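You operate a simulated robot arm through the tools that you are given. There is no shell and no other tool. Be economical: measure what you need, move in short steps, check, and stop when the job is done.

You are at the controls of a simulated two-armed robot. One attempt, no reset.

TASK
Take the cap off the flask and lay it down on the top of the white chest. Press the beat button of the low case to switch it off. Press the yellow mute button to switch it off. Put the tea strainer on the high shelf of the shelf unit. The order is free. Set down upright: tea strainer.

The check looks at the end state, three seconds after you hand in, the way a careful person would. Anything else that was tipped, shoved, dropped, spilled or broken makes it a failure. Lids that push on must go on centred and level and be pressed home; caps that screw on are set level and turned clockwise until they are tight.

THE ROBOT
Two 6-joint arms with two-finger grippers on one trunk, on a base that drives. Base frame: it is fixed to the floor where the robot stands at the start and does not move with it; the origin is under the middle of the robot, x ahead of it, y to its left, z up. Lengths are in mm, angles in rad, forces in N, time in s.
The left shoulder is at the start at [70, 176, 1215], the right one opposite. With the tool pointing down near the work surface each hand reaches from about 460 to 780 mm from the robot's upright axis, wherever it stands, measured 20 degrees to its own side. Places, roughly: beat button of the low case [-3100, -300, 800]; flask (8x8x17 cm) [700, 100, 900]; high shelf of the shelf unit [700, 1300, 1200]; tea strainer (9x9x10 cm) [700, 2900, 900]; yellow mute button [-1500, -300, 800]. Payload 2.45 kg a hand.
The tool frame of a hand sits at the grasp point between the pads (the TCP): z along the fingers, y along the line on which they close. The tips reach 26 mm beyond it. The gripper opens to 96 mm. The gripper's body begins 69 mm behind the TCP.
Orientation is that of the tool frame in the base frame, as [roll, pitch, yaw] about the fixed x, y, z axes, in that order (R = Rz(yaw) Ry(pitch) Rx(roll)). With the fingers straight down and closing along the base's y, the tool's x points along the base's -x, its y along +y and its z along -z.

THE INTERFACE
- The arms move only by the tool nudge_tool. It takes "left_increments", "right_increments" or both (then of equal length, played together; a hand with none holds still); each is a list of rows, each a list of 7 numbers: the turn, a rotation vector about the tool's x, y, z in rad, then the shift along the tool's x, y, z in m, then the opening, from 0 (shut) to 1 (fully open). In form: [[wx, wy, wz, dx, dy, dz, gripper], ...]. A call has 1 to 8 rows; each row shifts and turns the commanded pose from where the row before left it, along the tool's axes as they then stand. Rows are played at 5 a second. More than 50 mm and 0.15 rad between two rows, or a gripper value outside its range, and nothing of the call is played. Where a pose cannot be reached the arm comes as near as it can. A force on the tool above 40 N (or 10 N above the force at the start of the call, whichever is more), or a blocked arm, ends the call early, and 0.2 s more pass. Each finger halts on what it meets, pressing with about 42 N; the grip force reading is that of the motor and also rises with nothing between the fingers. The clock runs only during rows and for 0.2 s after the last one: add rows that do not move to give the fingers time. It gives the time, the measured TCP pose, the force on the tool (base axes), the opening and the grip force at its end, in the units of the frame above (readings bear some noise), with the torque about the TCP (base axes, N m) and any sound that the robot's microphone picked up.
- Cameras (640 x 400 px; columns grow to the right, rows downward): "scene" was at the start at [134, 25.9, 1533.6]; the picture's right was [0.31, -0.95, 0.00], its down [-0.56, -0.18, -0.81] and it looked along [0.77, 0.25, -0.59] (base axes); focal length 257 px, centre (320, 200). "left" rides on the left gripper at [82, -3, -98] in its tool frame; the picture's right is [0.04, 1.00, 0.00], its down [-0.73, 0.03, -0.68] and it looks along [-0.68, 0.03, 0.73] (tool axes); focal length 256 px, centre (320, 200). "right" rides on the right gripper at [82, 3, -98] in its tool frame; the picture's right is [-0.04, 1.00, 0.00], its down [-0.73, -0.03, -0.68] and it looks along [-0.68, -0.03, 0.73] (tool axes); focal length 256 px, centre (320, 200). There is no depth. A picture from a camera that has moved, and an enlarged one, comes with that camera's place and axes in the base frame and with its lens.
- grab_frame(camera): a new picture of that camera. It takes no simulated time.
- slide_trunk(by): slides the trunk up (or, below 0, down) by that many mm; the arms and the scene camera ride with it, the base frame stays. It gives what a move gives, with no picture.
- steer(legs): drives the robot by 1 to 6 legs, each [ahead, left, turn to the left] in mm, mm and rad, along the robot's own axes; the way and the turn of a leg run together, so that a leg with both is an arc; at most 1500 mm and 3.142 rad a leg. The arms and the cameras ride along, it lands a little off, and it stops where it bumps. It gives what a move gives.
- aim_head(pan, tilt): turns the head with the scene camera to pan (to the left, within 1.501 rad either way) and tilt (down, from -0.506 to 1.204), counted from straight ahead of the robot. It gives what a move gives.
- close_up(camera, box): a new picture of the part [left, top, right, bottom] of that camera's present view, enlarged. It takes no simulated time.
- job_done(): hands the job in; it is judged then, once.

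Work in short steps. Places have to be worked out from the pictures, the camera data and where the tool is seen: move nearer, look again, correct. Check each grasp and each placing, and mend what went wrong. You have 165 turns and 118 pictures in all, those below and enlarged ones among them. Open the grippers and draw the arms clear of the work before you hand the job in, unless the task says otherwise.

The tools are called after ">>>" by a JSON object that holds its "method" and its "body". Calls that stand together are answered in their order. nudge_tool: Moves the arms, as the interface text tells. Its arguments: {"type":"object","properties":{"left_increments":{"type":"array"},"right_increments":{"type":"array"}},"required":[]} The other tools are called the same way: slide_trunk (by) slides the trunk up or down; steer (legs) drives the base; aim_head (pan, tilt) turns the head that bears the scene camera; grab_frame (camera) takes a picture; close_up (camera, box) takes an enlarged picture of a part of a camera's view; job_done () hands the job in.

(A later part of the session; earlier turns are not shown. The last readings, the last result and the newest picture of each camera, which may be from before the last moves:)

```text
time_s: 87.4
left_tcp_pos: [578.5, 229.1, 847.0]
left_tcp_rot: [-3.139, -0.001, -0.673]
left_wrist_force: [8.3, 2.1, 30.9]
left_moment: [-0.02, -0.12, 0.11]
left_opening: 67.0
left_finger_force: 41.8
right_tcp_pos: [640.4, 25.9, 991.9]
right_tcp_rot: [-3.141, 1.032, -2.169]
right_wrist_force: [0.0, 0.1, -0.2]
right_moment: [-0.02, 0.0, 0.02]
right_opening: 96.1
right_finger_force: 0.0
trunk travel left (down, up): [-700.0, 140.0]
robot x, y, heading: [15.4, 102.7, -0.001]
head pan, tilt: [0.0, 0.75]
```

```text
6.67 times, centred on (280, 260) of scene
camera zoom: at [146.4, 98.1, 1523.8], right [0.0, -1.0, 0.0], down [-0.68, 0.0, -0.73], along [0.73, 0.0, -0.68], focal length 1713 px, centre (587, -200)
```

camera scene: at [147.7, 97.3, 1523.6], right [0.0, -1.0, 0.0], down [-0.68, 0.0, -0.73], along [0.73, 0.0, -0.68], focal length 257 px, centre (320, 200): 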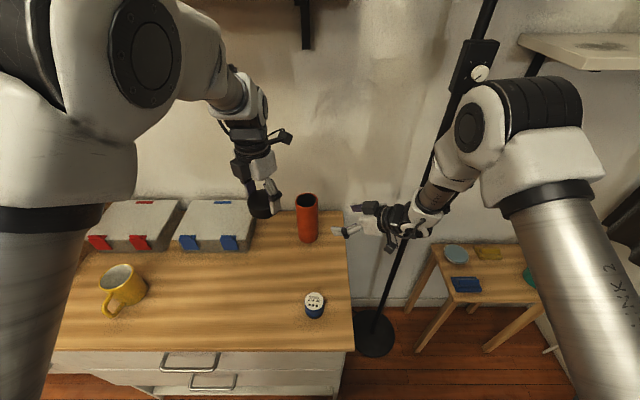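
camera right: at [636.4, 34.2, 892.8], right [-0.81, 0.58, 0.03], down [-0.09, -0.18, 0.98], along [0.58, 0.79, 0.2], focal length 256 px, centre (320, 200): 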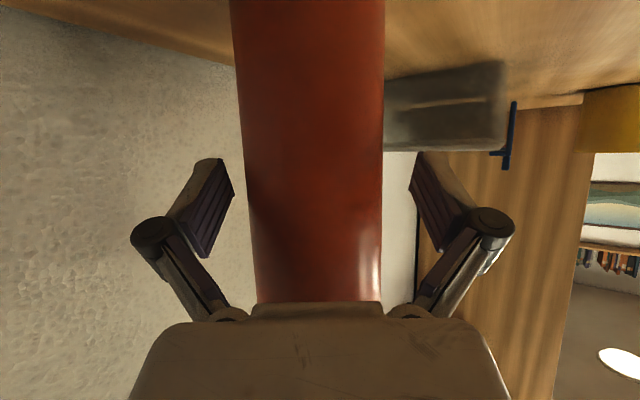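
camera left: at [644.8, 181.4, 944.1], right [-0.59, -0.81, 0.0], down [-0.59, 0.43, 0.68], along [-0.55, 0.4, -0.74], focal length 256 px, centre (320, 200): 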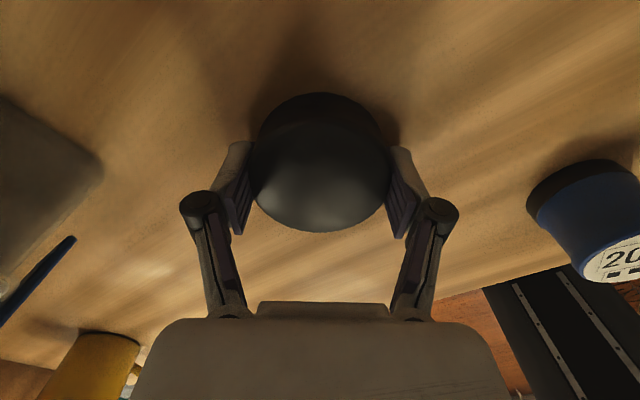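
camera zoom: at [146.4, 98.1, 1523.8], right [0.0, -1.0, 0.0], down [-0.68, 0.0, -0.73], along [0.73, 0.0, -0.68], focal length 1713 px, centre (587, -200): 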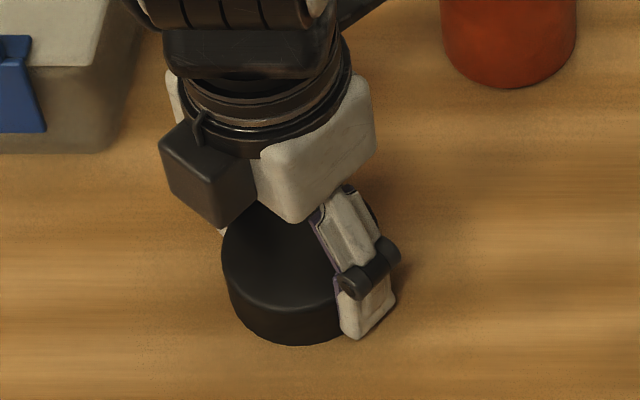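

Contact (31 N) at TCP z 847. I relieve slightly, open gently and lift away.

>>> {"method": "nudge_tool", "body": {"left_increments": [[0, 0, 0, 0, 0, -0.0015, 0.3], [0, 0, 0, 0, 0, 0, 0.72], [0, 0, 0, 0, 0, 0, 0.8], [0, 0, 0, 0, 0, 0, 0.95], [0, 0, 0, 0, 0, 0, 1], [0, 0, 0, 0, 0, -0.02, 1], [0, 0, 0, 0, 0, -0.04, 1], [0, 0, 0, 0, 0, -0.04, 1]]}}

>>> {"method": "nudge_tool", "body": {"left_increments": [[0, 0, 0, 0, 0, -0.045, 1], [0, 0, 0, 0, 0, -0.045, 1], [0, 0, 0, 0, 0, -0.045, 1], [0, 0, 0, 0, 0, -0.045, 1], [0, 0, 0, -0.04, 0.0, -0.02, 1], [0, 0, 0, -0.04, 0.0, -0.0, 1]]}}

>>> {"method": "grab_frame", "body": {"camera": "scene"}}

```text
time_s: 89.2
left_tcp_pos: [580.3, 231.4, 948.4]
left_tcp_rot: [-3.141, 0.002, -0.674]
left_wrist_force: [0.3, -0.4, 0.9]
left_moment: [-0.03, -0.01, 0.0]
left_opening: 95.8
left_finger_force: 0.0
right_tcp_pos: [640.7, 27.5, 992.2]
right_tcp_rot: [3.14, 1.029, -2.171]
right_wrist_force: [0.4, 0.1, -0.6]
right_moment: [-0.01, -0.01, -0.03]
right_opening: 96.1
right_finger_force: 0.0
trunk travel left (down, up): [-700.0, 140.0]
robot x, y, heading: [13.6, 98.4, 0.003]
head pan, tilt: [0.0, 0.75]
```

```text
time_s: 90.6
left_tcp_pos: [517.6, 282.1, 1147.4]
left_tcp_rot: [3.141, 0.0, -0.673]
left_wrist_force: [-0.7, 0.0, 0.6]
left_moment: [0.01, 0.0, 0.02]
left_opening: 96.0
left_finger_force: 0.1
right_tcp_pos: [639.5, 27.3, 990.9]
right_tcp_rot: [-3.14, 1.027, -2.168]
right_wrist_force: [0.7, 0.3, -0.3]
right_moment: [-0.03, 0.01, 0.02]
right_opening: 96.2
right_finger_force: 0.0
trunk travel left (down, up): [-700.0, 140.0]
robot x, y, heading: [17.7, 102.3, 0.003]
head pan, tilt: [0.0, 0.75]
```

```text
73 pictures are left
camera scene: at [147.9, 100.5, 1523.6], right [0.0, -1.0, 0.0], down [-0.68, 0.0, -0.73], along [0.73, 0.0, -0.68], focal length 257 px, centre (320, 200)
```

scene: 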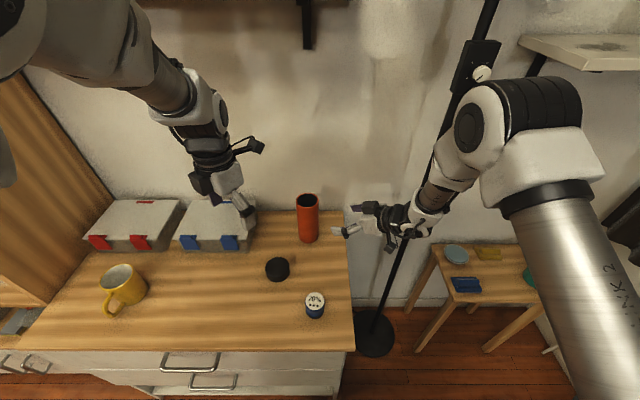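

The cap sits on the chest top. I now bring both arms back to compact upright poses for driving.

>>> {"method": "nudge_tool", "body": {"left_increments": [[0, 0, 0.15, 0, 0, 0, 1], [0, 0, 0.15, 0, 0, 0, 1], [0, 0, 0.15, 0, 0, 0, 1], [0, 0, 0.15, 0, 0, 0, 1], [0, 0, 0.15, 0, 0, 0, 1], [0, 0, 0.15, 0, 0, 0, 1], [0, 0, 0.15, 0, 0, 0, 1], [0, 0, 0.15, 0, 0, 0, 1]], "right_increments": [[0, 0, 0, 0, 0, -0.04, 1], [0, 0, 0, 0, 0, -0.04, 1], [0, 0.13, 0, 0, 0, -0.03, 1], [0, 0.13, 0, 0, 0, 0, 1], [0, 0.13, 0, 0, 0, 0, 1], [0, 0.13, 0, 0, 0, 0, 1], [0, 0.13, 0, 0, 0, 0, 1], [0, 0.13, 0, 0, 0, 0, 1]]}}

>>> {"method": "nudge_tool", "body": {"left_increments": [[0, 0, 0.15, 0, 0, 0, 1], [0, 0, 0.15, 0, 0, 0, 1], [0, 0, 0.15, 0, 0, 0, 1], [0, 0, 0.15, 0, 0, 0, 1], [0, 0, 0.15, 0, 0, 0, 1], [0, 0, 0.15, 0, 0, 0, 1], [0, 0, 0.15, 0, 0, 0, 1], [0, 0, 0.15, 0, 0, 0, 1]], "right_increments": [[0, 0.13, 0, 0, 0, 0, 1], [0, 0.12, 0, 0, 0, 0, 1], [0, 0, 0.15, 0, 0, -0.03, 1], [0, 0, 0.15, 0, 0, -0.03, 1], [0, 0, 0.15, 0, 0, -0.03, 1], [0, 0, 0.15, 0, 0, 0, 1], [0, 0, 0.15, 0, 0, 0, 1], [0, 0, 0.15, 0, 0, 0, 1]]}}

```text
time_s: 92.4
left_tcp_pos: [518.7, 280.3, 1147.1]
left_tcp_rot: [3.14, 0.0, -1.875]
left_wrist_force: [-0.8, 0.7, -0.4]
left_moment: [0.02, 0.02, -0.01]
left_opening: 96.0
left_finger_force: 0.1
right_tcp_pos: [588.4, -50.0, 1046.0]
right_tcp_rot: [-3.14, 0.245, -2.174]
right_wrist_force: [-0.3, 0.4, 0.6]
right_moment: [-0.02, 0.01, -0.01]
right_opening: 95.8
right_finger_force: 0.0
trunk travel left (down, up): [-700.0, 140.0]
robot x, y, heading: [14.6, 102.4, 0.001]
head pan, tilt: [0.0, 0.75]
```

```text
time_s: 94.2
left_tcp_pos: [516.5, 280.2, 1146.8]
left_tcp_rot: [3.141, -0.002, -3.074]
left_wrist_force: [0.2, 0.0, 0.6]
left_moment: [0.03, 0.04, -0.05]
left_opening: 96.0
left_finger_force: 0.1
right_tcp_pos: [588.2, -50.7, 1136.7]
right_tcp_rot: [3.14, -0.003, -3.074]
right_wrist_force: [-0.4, 0.0, -0.5]
right_moment: [-0.03, 0.03, -0.02]
right_opening: 95.7
right_finger_force: 0.1
trunk travel left (down, up): [-700.0, 140.0]
robot x, y, heading: [17.3, 99.5, -0.0]
head pan, tilt: [0.0, 0.75]
```

I draw the right hand back 80 mm, then back the robot from the chest and look left along the way before driving there.

>>> {"method": "nudge_tool", "body": {"right_increments": [[0, 0, 0, 0.04, 0, 0, 1], [0, 0, 0, 0.04, 0, 0, 1]]}}

>>> {"method": "steer", "body": {"legs": [[-240, 0, 0]]}}

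>>> {"method": "aim_head", "body": {"pan": 1.4, "tilt": 0.55}}

>>> {"method": "grab_frame", "body": {"camera": "scene"}}

```text
time_s: 94.8
left_tcp_pos: [515.2, 279.4, 1148.7]
left_tcp_rot: [-3.141, -0.001, -3.073]
left_wrist_force: [-0.3, 0.2, 0.0]
left_moment: [-0.01, -0.02, 0.01]
left_opening: 96.1
left_finger_force: 0.2
right_tcp_pos: [505.7, -56.5, 1137.3]
right_tcp_rot: [-3.139, 0.001, -3.072]
right_wrist_force: [-0.5, 0.2, 0.0]
right_moment: [-0.04, -0.02, -0.03]
right_opening: 95.9
right_finger_force: 0.1
trunk travel left (down, up): [-700.0, 140.0]
robot x, y, heading: [15.7, 102.6, 0.005]
head pan, tilt: [0.0, 0.75]
```

```text
time_s: 96.5
left_tcp_pos: [278.4, 280.2, 1147.7]
left_tcp_rot: [-3.14, -0.002, -3.069]
left_wrist_force: [0.3, 0.1, 0.6]
left_moment: [-0.01, -0.02, -0.01]
left_opening: 95.9
left_finger_force: 0.0
right_tcp_pos: [269.8, -55.6, 1135.4]
right_tcp_rot: [3.141, 0.0, -3.07]
right_wrist_force: [-0.1, 0.4, -0.6]
right_moment: [-0.02, -0.05, 0.02]
right_opening: 96.1
right_finger_force: 0.0
trunk travel left (down, up): [-700.0, 140.0]
robot x, y, heading: [-221.2, 94.9, 0.002]
head pan, tilt: [0.0, 0.75]
```

```text
time_s: 98.1
left_tcp_pos: [278.9, 279.3, 1146.5]
left_tcp_rot: [3.141, -0.001, -3.071]
left_wrist_force: [-0.5, 0.5, 0.0]
left_moment: [0.04, -0.01, -0.04]
left_opening: 95.9
left_finger_force: 0.2
right_tcp_pos: [270.2, -56.7, 1135.2]
right_tcp_rot: [3.14, -0.001, -3.07]
right_wrist_force: [-0.4, -0.3, -0.8]
right_moment: [0.02, 0.01, 0.0]
right_opening: 95.9
right_finger_force: 0.2
trunk travel left (down, up): [-700.0, 140.0]
robot x, y, heading: [-223.5, 102.2, -0.005]
head pan, tilt: [1.4, 0.55]
```

```text
72 pictures are left
camera scene: at [-157.3, 187.4, 1540.9], right [0.99, -0.17, 0.0], down [-0.09, -0.51, -0.85], along [0.15, 0.84, -0.52], focal length 257 px, centre (320, 200)
```

scene: 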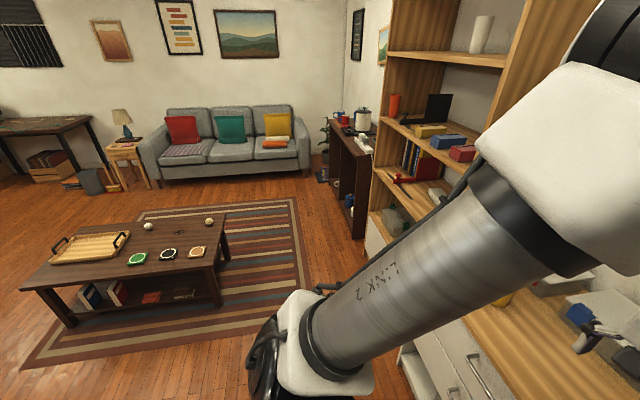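

The corridor between the coffee table and the shelf is clear. I drive left 2500 mm in two legs and look at the sideboard.

>>> {"method": "steer", "body": {"legs": [[0, 1300, 0], [0, 1250, 0]]}}

>>> {"method": "aim_head", "body": {"pan": 0.1, "tilt": 0.6}}

>>> {"method": "grab_frame", "body": {"camera": "scene"}}

```text
time_s: 110.3
left_tcp_pos: [263.7, 2781.5, 1146.7]
left_tcp_rot: [3.141, -0.001, -3.06]
left_wrist_force: [0.4, 0.2, 0.0]
left_moment: [0.0, 0.0, 0.01]
left_opening: 96.2
left_finger_force: 0.0
right_tcp_pos: [258.7, 2445.1, 1135.9]
right_tcp_rot: [-3.139, -0.003, -3.061]
right_wrist_force: [-0.7, -0.2, -0.5]
right_moment: [-0.02, -0.03, 0.0]
right_opening: 96.0
right_finger_force: 0.1
trunk travel left (down, up): [-700.0, 140.0]
robot x, y, heading: [-236.2, 2595.1, 0.007]
head pan, tilt: [1.4, 0.55]
```

```text
time_s: 111.8
left_tcp_pos: [262.5, 2781.6, 1145.3]
left_tcp_rot: [3.141, -0.003, -3.061]
left_wrist_force: [0.3, -0.5, -0.1]
left_moment: [-0.02, 0.0, 0.02]
left_opening: 96.1
left_finger_force: 0.1
right_tcp_pos: [260.4, 2445.9, 1135.6]
right_tcp_rot: [-3.141, -0.001, -3.057]
right_wrist_force: [-0.4, 1.3, -0.6]
right_moment: [-0.03, 0.01, -0.01]
right_opening: 96.2
right_finger_force: 0.0
trunk travel left (down, up): [-700.0, 140.0]
robot x, y, heading: [-233.9, 2598.8, 0.016]
head pan, tilt: [0.099, 0.6]
```

```text
71 pictures are left
camera scene: at [-97.0, 2605.8, 1536.4], right [0.11, -0.99, 0.0], down [-0.56, -0.06, -0.82], along [0.82, 0.09, -0.57], focal length 257 px, centre (320, 200)
```

scene: 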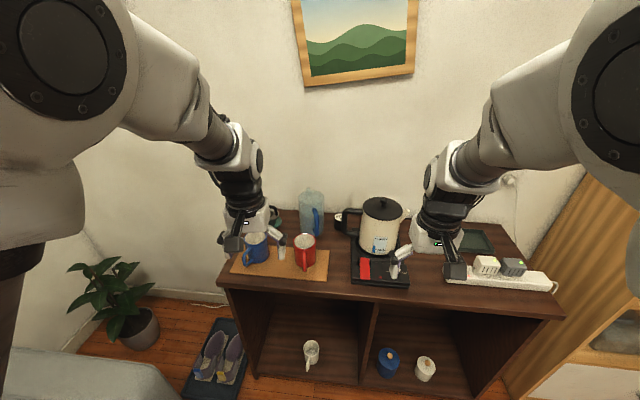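

I see mugs, a jug and a kettle; I enlarge that part to find the strainer.

>>> {"method": "close_up", "body": {"camera": "scene", "box": [215, 170, 415, 295]}}

>>> {"method": "grab_frame", "body": {"camera": "left"}}

```text
3.20 times, centred on (315, 232) of scene
camera zoom: at [-97.0, 2605.8, 1536.4], right [0.11, -0.99, 0.0], down [-0.56, -0.06, -0.82], along [0.82, 0.09, -0.57], focal length 822 px, centre (336, 96)
```

zoom: 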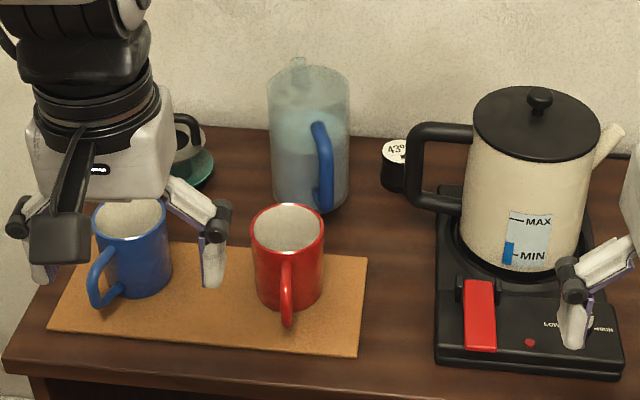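

```text
69 pictures are left
camera left: at [183.9, 2771.9, 1243.8], right [-0.12, 0.99, 0.0], down [0.73, 0.09, 0.68], along [0.67, 0.08, -0.74], focal length 256 px, centre (320, 200)
```

left: 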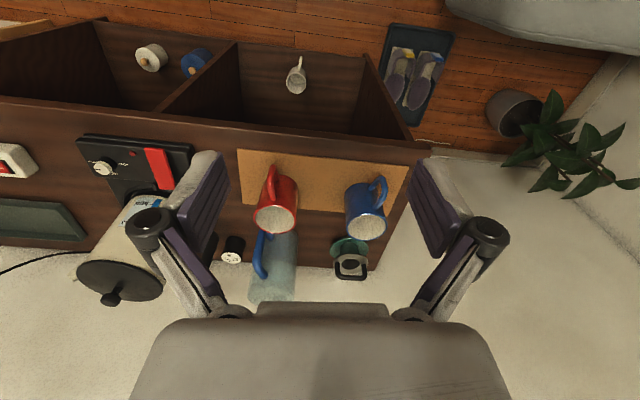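

The object behind the blue mug (teal base, black handle) is likely the strainer. I enlarge it.

>>> {"method": "close_up", "body": {"camera": "left", "box": [290, 200, 410, 300]}}

```text
4.00 times, centred on (350, 250) of left
camera zoom: at [183.9, 2771.9, 1243.8], right [-0.12, 0.99, 0.0], down [0.73, 0.09, 0.68], along [0.67, 0.08, -0.74], focal length 1024 px, centre (200, 0)
```

zoom: 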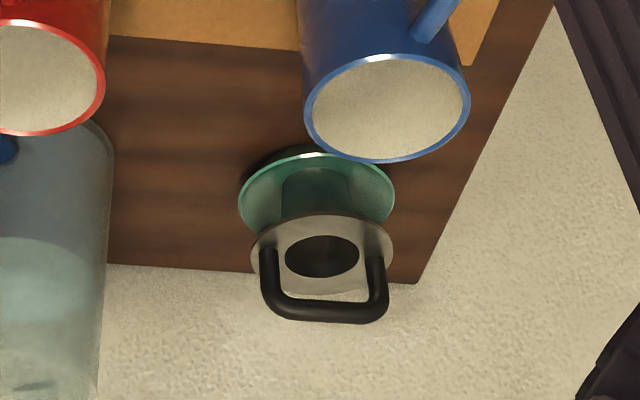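

The strainer, with a black arch handle along y, is at about (727, 2913) with the handle top near z 910. I drive to about (85, 2713) and turn the left hand so that it closes along x.

>>> {"method": "steer", "body": {"legs": [[320, 110, -0.012]]}}

>>> {"method": "nudge_tool", "body": {"left_increments": [[0, 0, 0.15, 0, 0, 0, 1], [0, 0, 0.15, 0, 0, 0, 1], [0, 0, 0.15, 0, 0, 0, 1], [0, 0, 0.15, 0, 0, 0, 1], [0, 0, 0.15, 0, 0, 0, 1], [0, 0, 0.15, 0, 0, 0, 1], [0, 0, 0.15, 0, 0, 0, 1], [0, 0, 0.15, 0, 0, 0, 1]]}}

>>> {"method": "grab_frame", "body": {"camera": "scene"}}

```text
time_s: 114.0
left_tcp_pos: [578.5, 2887.9, 1147.9]
left_tcp_rot: [3.141, -0.002, -3.075]
left_wrist_force: [-0.8, 0.2, 0.8]
left_moment: [0.01, -0.02, 0.01]
left_opening: 96.2
left_finger_force: 0.1
right_tcp_pos: [570.6, 2551.3, 1136.8]
right_tcp_rot: [3.141, 0.0, -3.073]
right_wrist_force: [-0.3, 0.2, 0.5]
right_moment: [-0.01, 0.01, 0.0]
right_opening: 96.0
right_finger_force: 0.1
trunk travel left (down, up): [-700.0, 140.0]
robot x, y, heading: [78.9, 2709.4, -0.008]
head pan, tilt: [0.099, 0.6]
```

```text
time_s: 115.8
left_tcp_pos: [581.8, 2889.2, 1148.2]
left_tcp_rot: [-3.14, -0.001, 2.009]
left_wrist_force: [0.0, 0.5, -1.4]
left_moment: [0.04, 0.01, 0.0]
left_opening: 95.8
left_finger_force: 0.0
right_tcp_pos: [572.3, 2552.3, 1136.4]
right_tcp_rot: [3.141, -0.002, -3.074]
right_wrist_force: [0.8, -0.4, 0.9]
right_moment: [0.01, 0.01, -0.02]
right_opening: 96.0
right_finger_force: 0.0
trunk travel left (down, up): [-700.0, 140.0]
robot x, y, heading: [77.4, 2710.6, -0.003]
head pan, tilt: [0.099, 0.6]
```

```text
67 pictures are left
camera scene: at [217.5, 2716.9, 1536.3], right [0.1, -1.0, 0.0], down [-0.56, -0.05, -0.82], along [0.82, 0.08, -0.57], focal length 257 px, centre (320, 200)
```

scene: 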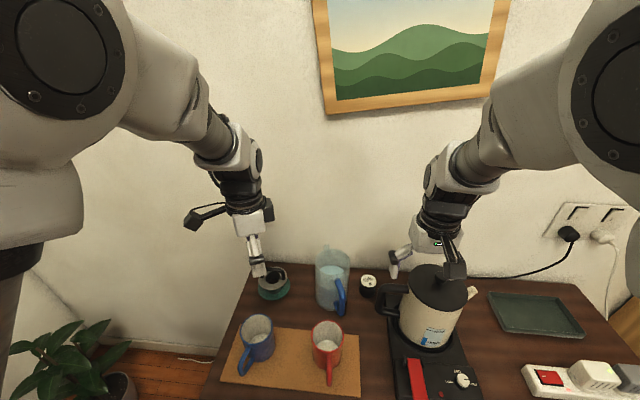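

I finish the yaw and move to above the strainer with the opening reduced, staying high, then look with the hand camera.

>>> {"method": "nudge_tool", "body": {"left_increments": [[0, 0, 0.15, 0, 0, 0, 1], [0, 0, 0.15, 0, 0, 0, 1], [0, 0, 0.13, 0, 0, 0, 0.8], [0, 0, 0, 0, 0.045, 0, 0.55], [0, 0, 0, 0.01, 0.045, 0, 0.55], [0, 0, 0, 0.01, 0.04, 0, 0.55], [0, 0, 0, 0, 0, 0, 0.55]]}}

>>> {"method": "grab_frame", "body": {"camera": "left"}}

>>> {"method": "close_up", "body": {"camera": "scene", "box": [220, 200, 340, 310]}}

```text
time_s: 117.3
left_tcp_pos: [709.2, 2908.4, 1146.7]
left_tcp_rot: [-3.14, 0.0, 1.579]
left_wrist_force: [0.3, 0.3, 0.7]
left_moment: [0.0, -0.01, 0.04]
left_opening: 52.9
left_finger_force: 0.1
right_tcp_pos: [571.5, 2551.1, 1136.1]
right_tcp_rot: [-3.142, 0.0, -3.074]
right_wrist_force: [-0.1, 0.0, 0.5]
right_moment: [0.02, -0.01, 0.04]
right_opening: 95.8
right_finger_force: 0.0
trunk travel left (down, up): [-700.0, 140.0]
robot x, y, heading: [79.6, 2709.3, -0.004]
head pan, tilt: [0.099, 0.6]
```

```text
66 pictures are left
camera left: at [706.4, 2990.9, 1243.5], right [1.0, 0.05, 0.0], down [0.04, -0.73, 0.68], along [0.03, -0.68, -0.73], focal length 256 px, centre (320, 200)
```

left: 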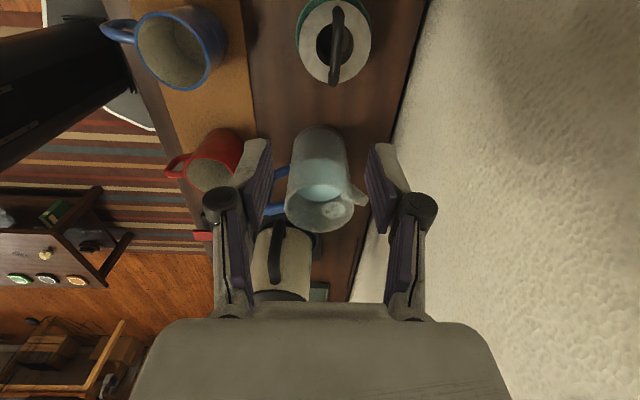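

```text
3.64 times, centred on (280, 255) of scene
camera zoom: at [216.7, 2716.3, 1536.4], right [0.1, -1.0, 0.0], down [-0.56, -0.05, -0.83], along [0.82, 0.08, -0.56], focal length 934 px, centre (466, 0)
```

zoom: 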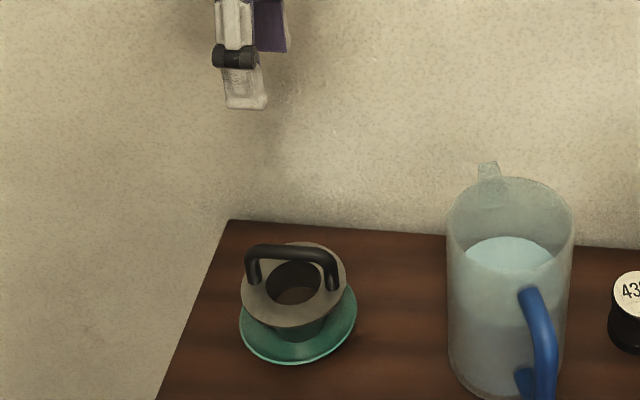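

The handle bar is centred near (727, 2920), top z ≈ 915. I align and descend to z 990, then look again.

>>> {"method": "nudge_tool", "body": {"left_increments": [[0, 0, 0, 0.012, 0.018, 0.03, 0.55], [0, 0, 0, 0, 0, 0.045, 0.55], [0, 0, 0, 0, 0, 0.045, 0.55], [0, 0, 0, 0, 0, 0.035, 0.55], [0, 0, 0, 0, 0, 0, 0.55]]}}

>>> {"method": "grab_frame", "body": {"camera": "left"}}

>>> {"method": "close_up", "body": {"camera": "scene", "box": [220, 200, 340, 310]}}

```text
time_s: 118.5
left_tcp_pos: [728.4, 2919.8, 992.0]
left_tcp_rot: [3.141, 0.001, 1.58]
left_wrist_force: [-0.1, -0.8, -0.4]
left_moment: [0.04, -0.02, 0.01]
left_opening: 52.7
left_finger_force: 0.1
right_tcp_pos: [570.5, 2551.7, 1136.8]
right_tcp_rot: [-3.141, -0.001, -3.074]
right_wrist_force: [-0.6, 0.2, -0.7]
right_moment: [0.03, -0.05, 0.01]
right_opening: 96.1
right_finger_force: 0.0
trunk travel left (down, up): [-700.0, 140.0]
robot x, y, heading: [77.2, 2709.3, -0.002]
head pan, tilt: [0.099, 0.6]
```

```text
64 pictures are left
camera left: at [723.8, 3002.2, 1088.9], right [1.0, 0.05, 0.0], down [0.04, -0.73, 0.68], along [0.03, -0.68, -0.73], focal length 256 px, centre (320, 200)
```

left: 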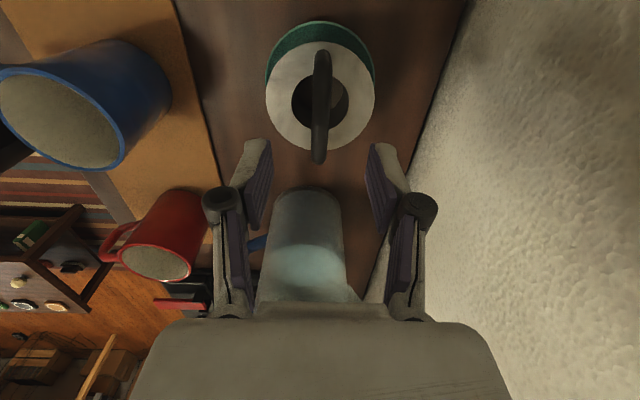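

```text
3.64 times, centred on (280, 255) of scene
camera zoom: at [216.4, 2716.4, 1536.5], right [0.1, -1.0, 0.0], down [-0.56, -0.05, -0.83], along [0.82, 0.08, -0.56], focal length 934 px, centre (466, 0)
```

zoom: 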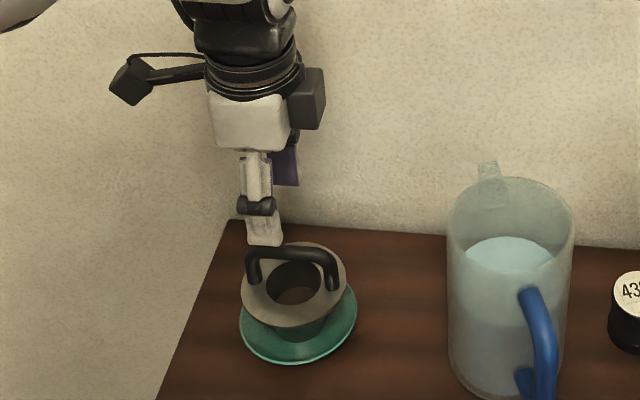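

The bar is centred between the pads. I descend to z 907 and close gently.

>>> {"method": "nudge_tool", "body": {"left_increments": [[0, 0, 0, 0.002, 0, 0.03, 0.55], [0, 0, 0, 0, 0, 0.025, 0.55], [0, 0, 0, 0, 0, 0.015, 0.55], [0, 0, 0, 0, 0, 0.015, 0.55], [0, 0, 0, 0, 0, 0, 0.55]]}}

>>> {"method": "grab_frame", "body": {"camera": "left"}}

>>> {"method": "close_up", "body": {"camera": "scene", "box": [220, 200, 340, 310]}}

```text
time_s: 119.8
left_tcp_pos: [727.2, 2923.4, 906.0]
left_tcp_rot: [-3.14, 0.0, 1.58]
left_wrist_force: [0.7, 0.5, 0.0]
left_moment: [0.0, -0.01, -0.01]
left_opening: 52.8
left_finger_force: 0.0
right_tcp_pos: [571.2, 2551.2, 1137.3]
right_tcp_rot: [-3.14, -0.001, -3.072]
right_wrist_force: [0.6, -0.1, 1.1]
right_moment: [-0.01, -0.01, 0.0]
right_opening: 95.9
right_finger_force: 0.0
trunk travel left (down, up): [-700.0, 140.0]
robot x, y, heading: [79.4, 2709.4, -0.006]
head pan, tilt: [0.099, 0.6]
```

```text
62 pictures are left
camera left: at [724.3, 3005.0, 1003.9], right [1.0, 0.05, 0.0], down [0.04, -0.73, 0.68], along [0.03, -0.68, -0.73], focal length 256 px, centre (320, 200)
```

left: 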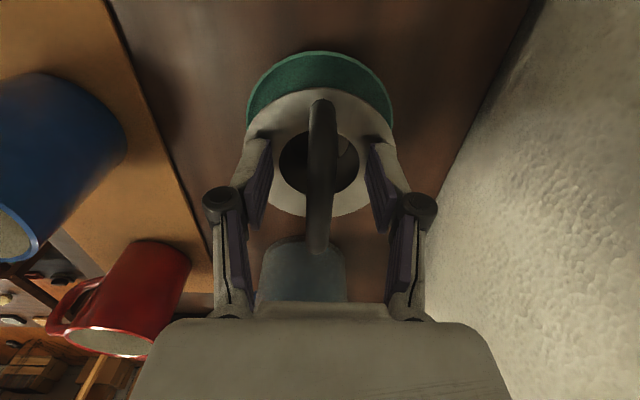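

```text
3.64 times, centred on (280, 255) of scene
camera zoom: at [217.1, 2716.7, 1536.4], right [0.1, -1.0, 0.0], down [-0.56, -0.05, -0.83], along [0.82, 0.08, -0.56], focal length 934 px, centre (466, 0)
```

zoom: 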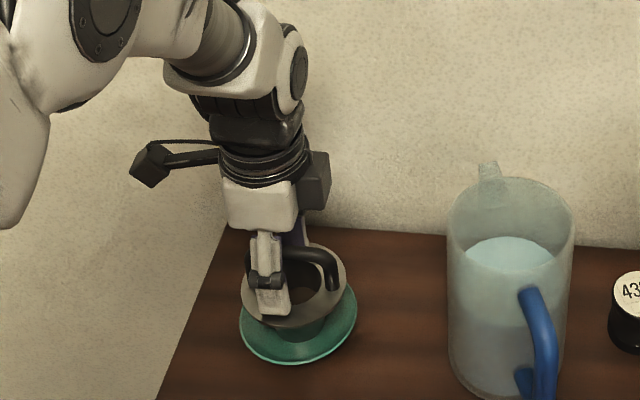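

The fingers sit about 10 mm toward one end of the bar; I shift 10 mm and close.

>>> {"method": "nudge_tool", "body": {"left_increments": [[0, 0, 0, -0.01, 0, 0, 0.55], [0, 0, 0, 0, 0, 0, 0.4], [0, 0, 0, 0, 0, 0, 0.25], [0, 0, 0, 0, 0, 0, 0.15], [0, 0, 0, 0, 0, 0, 0.05], [0, 0, 0, 0, 0, 0, 0.0], [0, 0, 0, 0, 0, 0, 0.0]]}}

>>> {"method": "close_up", "body": {"camera": "left", "box": [200, 40, 440, 320]}}

```text
time_s: 121.3
left_tcp_pos: [727.4, 2914.5, 907.1]
left_tcp_rot: [-3.14, 0.001, 1.58]
left_wrist_force: [0.9, -0.1, 0.6]
left_moment: [-0.01, -0.02, 0.0]
left_opening: 10.0
left_finger_force: 37.5
right_tcp_pos: [571.5, 2551.9, 1135.9]
right_tcp_rot: [-3.141, -0.001, -3.072]
right_wrist_force: [0.1, 0.1, 0.0]
right_moment: [0.0, 0.02, 0.0]
right_opening: 96.0
right_finger_force: 0.0
trunk travel left (down, up): [-700.0, 140.0]
robot x, y, heading: [75.4, 2710.8, -0.003]
head pan, tilt: [0.099, 0.6]
```

```text
1.43 times, centred on (320, 180) of left
camera zoom: at [725.1, 2994.8, 1003.6], right [1.0, 0.05, 0.0], down [0.04, -0.73, 0.68], along [0.03, -0.68, -0.73], focal length 366 px, centre (320, 229)
```

zoom: 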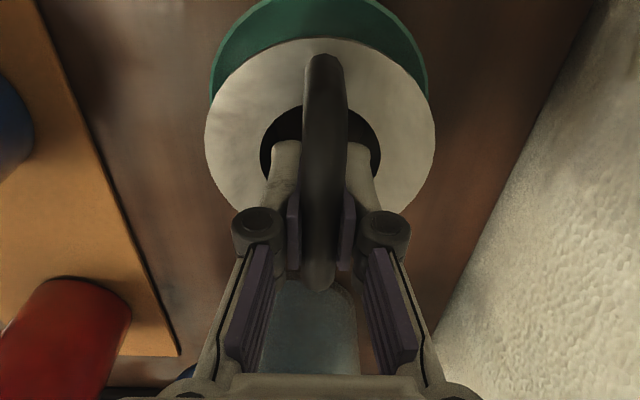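

The bar is held (10 mm). I lift 25 mm and check that the whole thing comes level.

>>> {"method": "nudge_tool", "body": {"left_increments": [[0, 0, 0, 0, 0, -0.005, 0], [0, 0, 0, 0, 0, -0.01, 0], [0, 0, 0, 0, 0, -0.01, 0], [0, 0, 0, 0, 0, 0, 0]]}}

>>> {"method": "close_up", "body": {"camera": "scene", "box": [220, 200, 340, 310]}}

```text
time_s: 122.3
left_tcp_pos: [727.5, 2913.8, 932.8]
left_tcp_rot: [-3.141, 0.0, 1.581]
left_wrist_force: [-0.6, 0.8, -1.3]
left_moment: [0.03, -0.03, -0.02]
left_opening: 10.1
left_finger_force: 37.5
right_tcp_pos: [571.8, 2552.4, 1136.5]
right_tcp_rot: [-3.14, -0.002, -3.073]
right_wrist_force: [-0.2, 0.6, -0.1]
right_moment: [0.0, -0.01, 0.01]
right_opening: 95.8
right_finger_force: 0.1
trunk travel left (down, up): [-700.0, 140.0]
robot x, y, heading: [76.0, 2713.5, -0.002]
head pan, tilt: [0.099, 0.6]
```

```text
3.64 times, centred on (280, 255) of scene
camera zoom: at [217.8, 2717.0, 1536.3], right [0.1, -1.0, 0.0], down [-0.56, -0.05, -0.82], along [0.82, 0.08, -0.57], focal length 934 px, centre (466, 0)
```

zoom: 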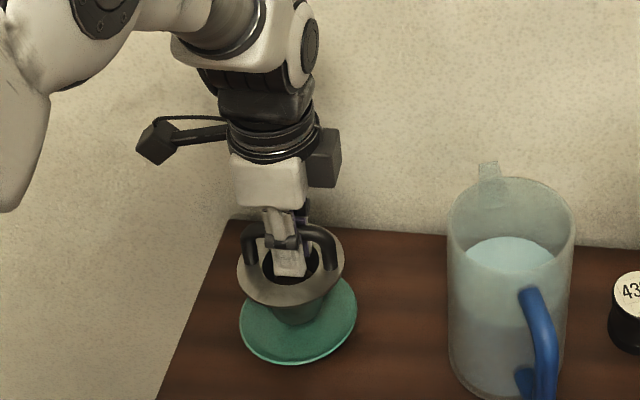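

The teal saucer stays behind. I lift further to see which part I hold.

>>> {"method": "nudge_tool", "body": {"left_increments": [[0, 0, 0, 0, 0, -0.03, 0], [0, 0, 0, 0, 0, -0.04, 0], [0, 0, 0, 0, 0, -0.04, 0], [0, 0, 0, 0, 0, 0, 0]]}}

>>> {"method": "close_up", "body": {"camera": "scene", "box": [220, 160, 340, 300]}}

```text
time_s: 123.3
left_tcp_pos: [729.8, 2912.9, 1041.7]
left_tcp_rot: [-3.14, -0.001, 1.58]
left_wrist_force: [-0.2, 0.0, -0.2]
left_moment: [-0.04, 0.02, 0.03]
left_opening: 10.2
left_finger_force: 37.5
right_tcp_pos: [572.4, 2553.0, 1136.4]
right_tcp_rot: [-3.141, -0.001, -3.073]
right_wrist_force: [-0.3, -0.1, -0.4]
right_moment: [0.04, 0.0, -0.01]
right_opening: 96.1
right_finger_force: 0.0
trunk travel left (down, up): [-700.0, 140.0]
robot x, y, heading: [77.9, 2707.9, -0.004]
head pan, tilt: [0.099, 0.6]
```

```text
2.86 times, centred on (280, 230) of scene
camera zoom: at [218.0, 2717.0, 1536.3], right [0.1, -1.0, 0.0], down [-0.56, -0.05, -0.82], along [0.82, 0.08, -0.57], focal length 734 px, centre (434, 114)
```

zoom: 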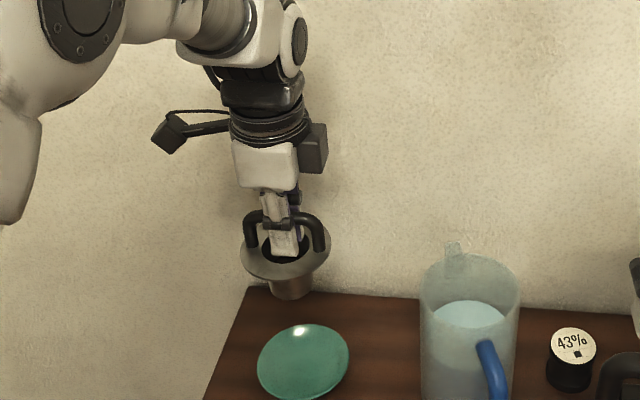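

I hold the strainer itself (flange, cup, handle); the saucer stays as its coaster. I raise it, back off, and drive to the shelf unit.

>>> {"method": "nudge_tool", "body": {"left_increments": [[0, 0, 0, 0, 0, -0.03, 0], [0, 0, 0, 0, -0.03, -0.03, 0], [0, 0, 0, 0, -0.04, -0.03, 0], [0, 0, 0, 0, -0.04, 0, 0], [0, 0, 0, 0, 0, 0, 0]]}}

>>> {"method": "steer", "body": {"legs": [[-300, 0, 0], [0, -1450, 0]]}}

>>> {"method": "aim_head", "body": {"pan": 0.0, "tilt": 0.35}}

>>> {"method": "grab_frame", "body": {"camera": "scene"}}

```text
time_s: 124.5
left_tcp_pos: [617.5, 2909.6, 1128.1]
left_tcp_rot: [-3.14, 0.0, 1.582]
left_wrist_force: [0.7, 0.7, -1.1]
left_moment: [0.0, 0.03, -0.03]
left_opening: 9.9
left_finger_force: 37.2
right_tcp_pos: [571.0, 2551.3, 1136.0]
right_tcp_rot: [-3.141, -0.002, -3.074]
right_wrist_force: [-0.1, -0.3, -0.5]
right_moment: [-0.02, -0.01, -0.02]
right_opening: 96.2
right_finger_force: 0.0
trunk travel left (down, up): [-700.0, 140.0]
robot x, y, heading: [78.4, 2707.7, -0.005]
head pan, tilt: [0.099, 0.6]
```

```text
time_s: 133.3
left_tcp_pos: [306.1, 1475.3, 1129.0]
left_tcp_rot: [-3.14, -0.001, 1.575]
left_wrist_force: [-0.1, 0.3, -0.1]
left_moment: [-0.01, 0.02, 0.01]
left_opening: 10.2
left_finger_force: 37.3
right_tcp_pos: [258.9, 1116.4, 1137.4]
right_tcp_rot: [3.141, -0.001, -3.079]
right_wrist_force: [0.4, 0.8, 0.2]
right_moment: [0.0, 0.0, 0.02]
right_opening: 96.2
right_finger_force: 0.1
trunk travel left (down, up): [-700.0, 140.0]
robot x, y, heading: [-233.1, 1278.5, -0.007]
head pan, tilt: [0.099, 0.6]
```

```text
time_s: 134.1
left_tcp_pos: [305.7, 1474.1, 1129.4]
left_tcp_rot: [-3.138, 0.0, 1.575]
left_wrist_force: [-0.3, -0.2, -0.4]
left_moment: [0.03, 0.01, 0.02]
left_opening: 10.1
left_finger_force: 37.5
right_tcp_pos: [258.0, 1116.7, 1136.9]
right_tcp_rot: [-3.141, 0.0, -3.078]
right_wrist_force: [-0.9, -0.3, -0.6]
right_moment: [0.01, -0.01, 0.01]
right_opening: 95.9
right_finger_force: 0.0
trunk travel left (down, up): [-700.0, 140.0]
robot x, y, heading: [-235.5, 1277.4, -0.005]
head pan, tilt: [0.0, 0.351]
```

```text
57 pictures are left
camera scene: at [-89.2, 1273.7, 1559.0], right [-0.01, -1.0, 0.0], down [-0.34, 0.0, -0.94], along [0.94, -0.01, -0.34], focal length 257 px, centre (320, 200)
```

scene: 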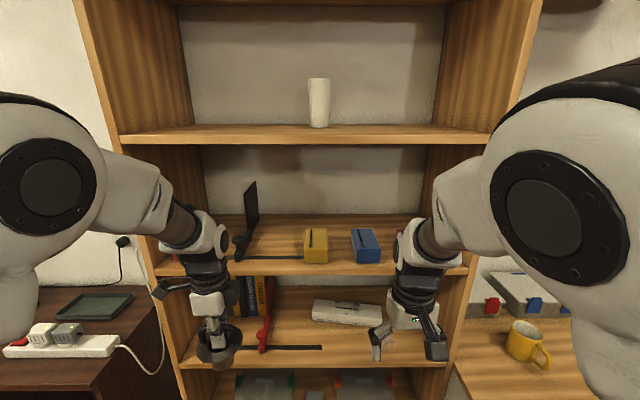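

The board with the yellow and blue boxes is at about z 1150, so that is the shelf meant (the one above is at about 1490). A vertical hand would hit the upper board, so I will regrip the strainer with a tilted hand. First a closer look at the free space.

>>> {"method": "close_up", "body": {"camera": "scene", "box": [150, 120, 490, 290]}}

```text
1.88 times, centred on (320, 205) of scene
camera zoom: at [-89.2, 1273.7, 1559.0], right [-0.01, -1.0, 0.0], down [-0.34, 0.0, -0.94], along [0.94, -0.01, -0.34], focal length 484 px, centre (320, 191)
```

zoom: 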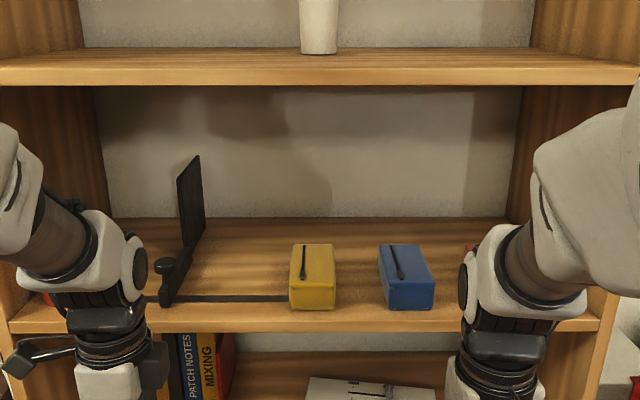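

The free spot is between the black bookend and the yellow box, at about (600, 1390), with the board at z ≈ 1175. I turn the strainer so that its handle runs along x, and drive to the chest for the regrip.

>>> {"method": "nudge_tool", "body": {"left_increments": [[0, 0, -0.15, 0, 0, 0, 0], [0, 0, -0.15, 0, 0, 0, 0], [0, 0, -0.15, 0, 0, 0, 0], [0, 0, -0.15, 0, 0, 0, 0], [0, 0, -0.15, 0, 0, 0, 0], [0, 0, -0.15, 0, 0, 0, 0], [0, 0, -0.15, 0, 0, 0, 0], [0, 0, -0.15, 0, 0, 0, 0]]}}

>>> {"method": "nudge_tool", "body": {"left_increments": [[0, 0, -0.15, 0, 0, 0, 0], [0, 0, -0.15, 0, 0, 0, 0], [0, 0, -0.065, 0, 0, 0, 0], [0, 0, 0, 0, 0, 0, 0]]}}

>>> {"method": "steer", "body": {"legs": [[0, -1095, 0], [130, 0, 0]]}}

>>> {"method": "aim_head", "body": {"pan": 0.3, "tilt": 0.7}}

>>> {"method": "grab_frame", "body": {"camera": "scene"}}

```text
time_s: 135.9
left_tcp_pos: [307.3, 1474.9, 1128.6]
left_tcp_rot: [3.141, -0.001, 2.777]
left_wrist_force: [-0.1, 0.2, -0.5]
left_moment: [-0.01, -0.06, 0.02]
left_opening: 9.9
left_finger_force: 37.4
right_tcp_pos: [258.5, 1116.1, 1136.2]
right_tcp_rot: [-3.141, -0.001, -3.08]
right_wrist_force: [0.2, 0.3, 0.9]
right_moment: [0.01, -0.02, -0.01]
right_opening: 95.8
right_finger_force: 0.1
trunk travel left (down, up): [-700.0, 140.0]
robot x, y, heading: [-232.9, 1277.1, -0.006]
head pan, tilt: [0.0, 0.351]
```

```text
time_s: 136.9
left_tcp_pos: [307.0, 1474.3, 1130.1]
left_tcp_rot: [3.141, 0.0, 3.141]
left_wrist_force: [-0.6, 0.3, -1.0]
left_moment: [0.0, -0.02, -0.01]
left_opening: 10.1
left_finger_force: 37.7
right_tcp_pos: [258.6, 1116.0, 1135.4]
right_tcp_rot: [3.14, 0.0, -3.077]
right_wrist_force: [-1.1, 0.4, 0.0]
right_moment: [0.0, 0.03, -0.01]
right_opening: 95.8
right_finger_force: 0.1
trunk travel left (down, up): [-700.0, 140.0]
robot x, y, heading: [-233.8, 1276.3, -0.014]
head pan, tilt: [0.0, 0.351]
```

```text
time_s: 143.3
left_tcp_pos: [434.7, 411.4, 1129.9]
left_tcp_rot: [3.141, 0.0, -3.124]
left_wrist_force: [-1.1, -0.1, -0.9]
left_moment: [-0.02, -0.01, 0.03]
left_opening: 10.0
left_finger_force: 37.3
right_tcp_pos: [396.3, 51.7, 1136.2]
right_tcp_rot: [-3.141, 0.001, -3.055]
right_wrist_force: [0.2, -0.1, 0.5]
right_moment: [-0.05, -0.03, -0.02]
right_opening: 95.8
right_finger_force: 0.0
trunk travel left (down, up): [-700.0, 140.0]
robot x, y, heading: [-100.3, 199.7, 0.013]
head pan, tilt: [0.0, 0.351]
```

```text
time_s: 144.2
left_tcp_pos: [437.6, 411.5, 1129.5]
left_tcp_rot: [3.141, -0.002, -3.123]
left_wrist_force: [0.5, 0.6, -0.2]
left_moment: [0.0, 0.0, 0.0]
left_opening: 10.0
left_finger_force: 37.4
right_tcp_pos: [395.7, 51.5, 1136.6]
right_tcp_rot: [3.141, -0.003, -3.058]
right_wrist_force: [0.6, 0.3, 0.0]
right_moment: [-0.03, 0.0, 0.0]
right_opening: 96.0
right_finger_force: 0.0
trunk travel left (down, up): [-700.0, 140.0]
robot x, y, heading: [-95.8, 202.1, 0.014]
head pan, tilt: [0.3, 0.7]
```

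```text
55 pictures are left
camera scene: at [33.5, 227.2, 1527.7], right [0.31, -0.95, 0.0], down [-0.61, -0.2, -0.76], along [0.73, 0.23, -0.64], focal length 257 px, centre (320, 200)
```

scene: 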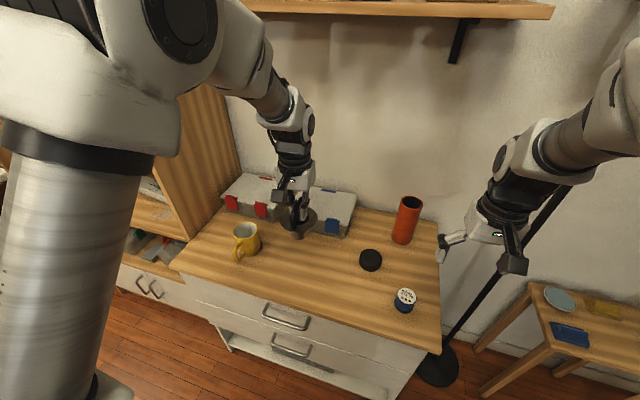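

I move it to (520, 405) over the free table and lower to z 930, then look.

>>> {"method": "nudge_tool", "body": {"left_increments": [[0, 0, 0, -0.042, 0, 0, 0], [0, 0, 0, -0.042, 0, 0, 0], [0, 0, 0, 0, 0, 0.045, 0], [0, 0, 0, 0, 0, 0.045, 0], [0, 0, 0, 0, 0, 0.045, 0], [0, 0, 0, 0, 0, 0.04, 0], [0, 0, 0, 0, 0, 0.025, 0], [0, 0, 0, 0, 0, 0, 0]]}}

>>> {"method": "close_up", "body": {"camera": "scene", "box": [240, 170, 380, 280]}}

```text
time_s: 145.9
left_tcp_pos: [519.3, 412.3, 929.7]
left_tcp_rot: [3.14, -0.002, -3.123]
left_wrist_force: [-0.5, -0.2, -0.1]
left_moment: [-0.01, -0.01, -0.01]
left_opening: 10.1
left_finger_force: 38.2
right_tcp_pos: [395.1, 51.4, 1136.3]
right_tcp_rot: [-3.142, 0.001, -3.058]
right_wrist_force: [0.2, -0.2, -0.2]
right_moment: [0.0, -0.02, -0.02]
right_opening: 96.3
right_finger_force: 0.1
trunk travel left (down, up): [-700.0, 140.0]
robot x, y, heading: [-101.0, 201.2, 0.013]
head pan, tilt: [0.3, 0.7]
```

```text
3.64 times, centred on (310, 225) of scene
camera zoom: at [32.2, 227.1, 1527.8], right [0.31, -0.95, 0.0], down [-0.61, -0.2, -0.77], along [0.73, 0.24, -0.64], focal length 934 px, centre (356, 109)
```

zoom: 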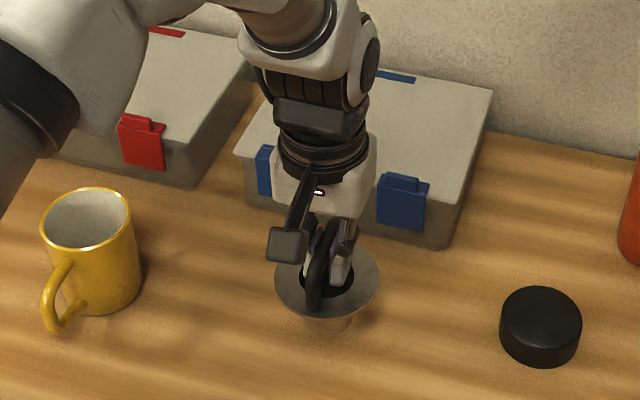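

Near the table; I creep down until contact.

>>> {"method": "nudge_tool", "body": {"left_increments": [[0, 0, 0, 0, 0, 0.002, 0], [0, 0, 0, 0, 0, 0.002, 0], [0, 0, 0, 0, 0, 0.002, 0], [0, 0, 0, 0, 0, 0.002, 0], [0, 0, 0, 0, 0, 0.002, 0], [0, 0, 0, 0, 0, 0.002, 0], [0, 0, 0, 0, 0, 0, 0]]}}

>>> {"method": "close_up", "body": {"camera": "scene", "box": [280, 210, 360, 270]}}

```text
time_s: 147.6
left_tcp_pos: [520.0, 412.4, 917.3]
left_tcp_rot: [-3.141, -0.001, -3.122]
left_wrist_force: [0.4, 0.1, -1.3]
left_moment: [-0.02, 0.01, 0.01]
left_opening: 10.0
left_finger_force: 37.7
right_tcp_pos: [395.3, 51.2, 1135.6]
right_tcp_rot: [3.141, -0.002, -3.058]
right_wrist_force: [-0.3, 0.4, 0.4]
right_moment: [-0.04, 0.0, 0.0]
right_opening: 96.2
right_finger_force: 0.1
trunk travel left (down, up): [-700.0, 140.0]
robot x, y, heading: [-101.1, 199.2, 0.006]
head pan, tilt: [0.3, 0.7]
```

```text
6.67 times, centred on (320, 240) of scene
camera zoom: at [32.8, 227.2, 1527.7], right [0.31, -0.95, 0.0], down [-0.61, -0.2, -0.76], along [0.73, 0.24, -0.64], focal length 1713 px, centre (320, -67)
```

zoom: 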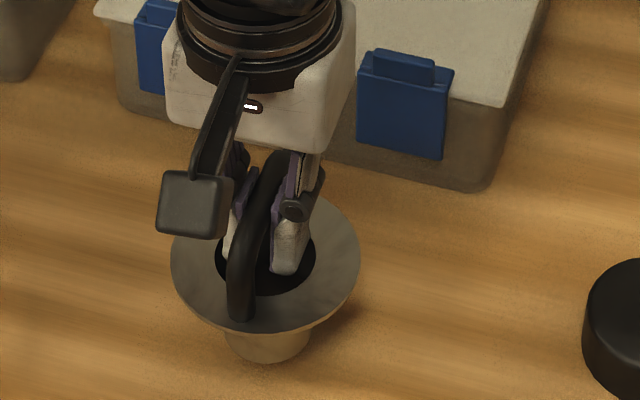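

By the picture there is still about 25 mm; I lower further with guarded small steps.

>>> {"method": "nudge_tool", "body": {"left_increments": [[0, 0, 0, 0, 0, 0.004, 0], [0, 0, 0, 0, 0, 0.004, 0], [0, 0, 0, 0, 0, 0.004, 0], [0, 0, 0, 0, 0, 0.002, 0], [0, 0, 0, 0, 0, 0.002, 0], [0, 0, 0, 0, 0, 0.002, 0], [0, 0, 0, 0, 0, 0.002, 0], [0, 0, 0, 0, 0, 0, 0]]}}

>>> {"method": "close_up", "body": {"camera": "scene", "box": [280, 210, 360, 270]}}

```text
time_s: 149.3
left_tcp_pos: [520.5, 412.1, 898.7]
left_tcp_rot: [3.141, 0.001, -3.123]
left_wrist_force: [2.1, 1.7, 10.3]
left_moment: [-0.03, -0.06, 0.0]
left_opening: 12.6
left_finger_force: 36.8
right_tcp_pos: [395.8, 51.3, 1137.2]
right_tcp_rot: [-3.141, 0.0, -3.058]
right_wrist_force: [-0.2, 0.6, -0.6]
right_moment: [-0.01, 0.0, 0.0]
right_opening: 96.2
right_finger_force: 0.1
trunk travel left (down, up): [-700.0, 140.0]
robot x, y, heading: [-100.0, 201.6, 0.011]
head pan, tilt: [0.3, 0.7]
```

```text
6.67 times, centred on (320, 240) of scene
camera zoom: at [31.6, 227.1, 1527.9], right [0.31, -0.95, 0.0], down [-0.61, -0.2, -0.77], along [0.73, 0.24, -0.64], focal length 1713 px, centre (320, -67)
```

zoom: 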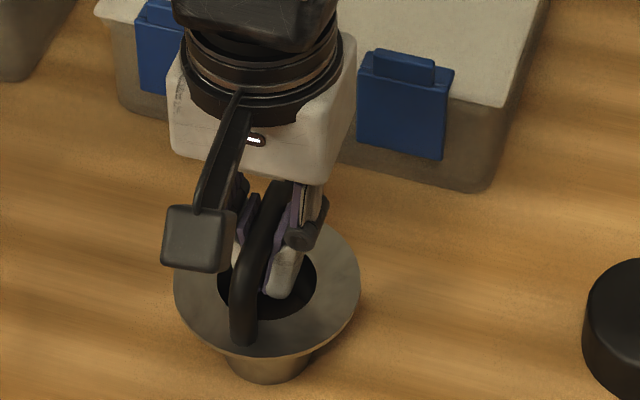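

Contact (10 N). I open and lift off to see how it stands.

>>> {"method": "nudge_tool", "body": {"left_increments": [[0, 0, 0, 0, 0, 0, 0.15], [0, 0, 0, 0, 0, 0, 0.35], [0, 0, 0, 0, 0, 0, 0.5], [0, 0, 0, 0, 0, -0.02, 0.5], [0, 0, 0, 0, 0, -0.04, 0.5], [0, 0, 0, 0, 0, -0.04, 0.5], [0, 0, 0, 0, 0, 0, 0.5]]}}

>>> {"method": "grab_frame", "body": {"camera": "left"}}

>>> {"method": "close_up", "body": {"camera": "scene", "box": [260, 180, 380, 270]}}

```text
time_s: 150.9
left_tcp_pos: [518.2, 414.0, 997.6]
left_tcp_rot: [-3.141, -0.002, -3.124]
left_wrist_force: [1.1, 0.5, -0.3]
left_moment: [0.02, 0.03, 0.0]
left_opening: 48.1
left_finger_force: 0.1
right_tcp_pos: [397.6, 52.7, 1135.6]
right_tcp_rot: [3.141, 0.0, -3.058]
right_wrist_force: [-0.9, -0.2, 0.1]
right_moment: [-0.03, 0.0, 0.03]
right_opening: 96.2
right_finger_force: 0.1
trunk travel left (down, up): [-700.0, 140.0]
robot x, y, heading: [-96.8, 202.9, 0.012]
head pan, tilt: [0.3, 0.7]
```

```text
51 pictures are left
camera left: at [438.3, 408.6, 1095.0], right [-0.06, 1.0, 0.0], down [0.73, 0.04, 0.68], along [0.68, 0.04, -0.74], focal length 256 px, centre (320, 200)
```

left: 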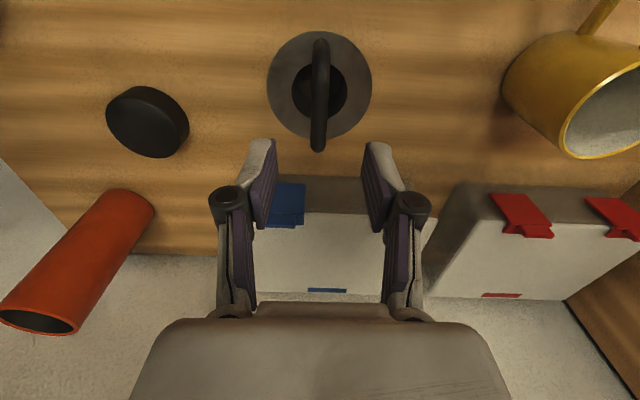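

```text
4.44 times, centred on (320, 225) of scene
camera zoom: at [33.7, 227.5, 1527.6], right [0.31, -0.95, 0.0], down [-0.61, -0.2, -0.76], along [0.73, 0.24, -0.64], focal length 1142 px, centre (320, 89)
```

zoom: 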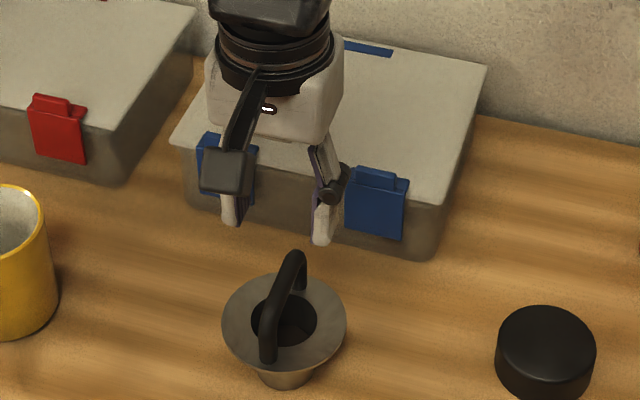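

It stands upright with the handle along x, centred under the hand. I tilt the hand by 1.0 rad so the fingers point forward and down.

>>> {"method": "nudge_tool", "body": {"left_increments": [[0, -0.143, 0, 0, 0, 0, 0.5], [0, -0.143, 0, 0, 0, 0, 0.5], [0, -0.143, 0, 0, 0, 0, 0.5], [0, -0.143, 0, 0, 0, 0, 0.5], [0, -0.143, 0, 0, 0, 0, 0.5], [0, -0.143, 0, 0, 0, 0, 0.5], [0, -0.142, 0, 0, 0, 0, 0.5], [0, 0, 0, 0, 0, 0, 0.5]]}}

```text
time_s: 152.8
left_tcp_pos: [521.1, 413.7, 998.2]
left_tcp_rot: [3.141, 1.0, -3.122]
left_wrist_force: [0.1, -0.5, -0.2]
left_moment: [-0.01, -0.02, 0.01]
left_opening: 47.8
left_finger_force: 0.0
left hand out of reach, approached as far as the arm can: row 4
right_tcp_pos: [395.7, 52.3, 1136.4]
right_tcp_rot: [3.141, -0.001, -3.059]
right_wrist_force: [-0.2, 0.1, 0.1]
right_moment: [0.0, -0.01, -0.02]
right_opening: 96.0
right_finger_force: 0.0
trunk travel left (down, up): [-700.0, 140.0]
robot x, y, heading: [-97.6, 199.7, 0.014]
head pan, tilt: [0.3, 0.7]
```

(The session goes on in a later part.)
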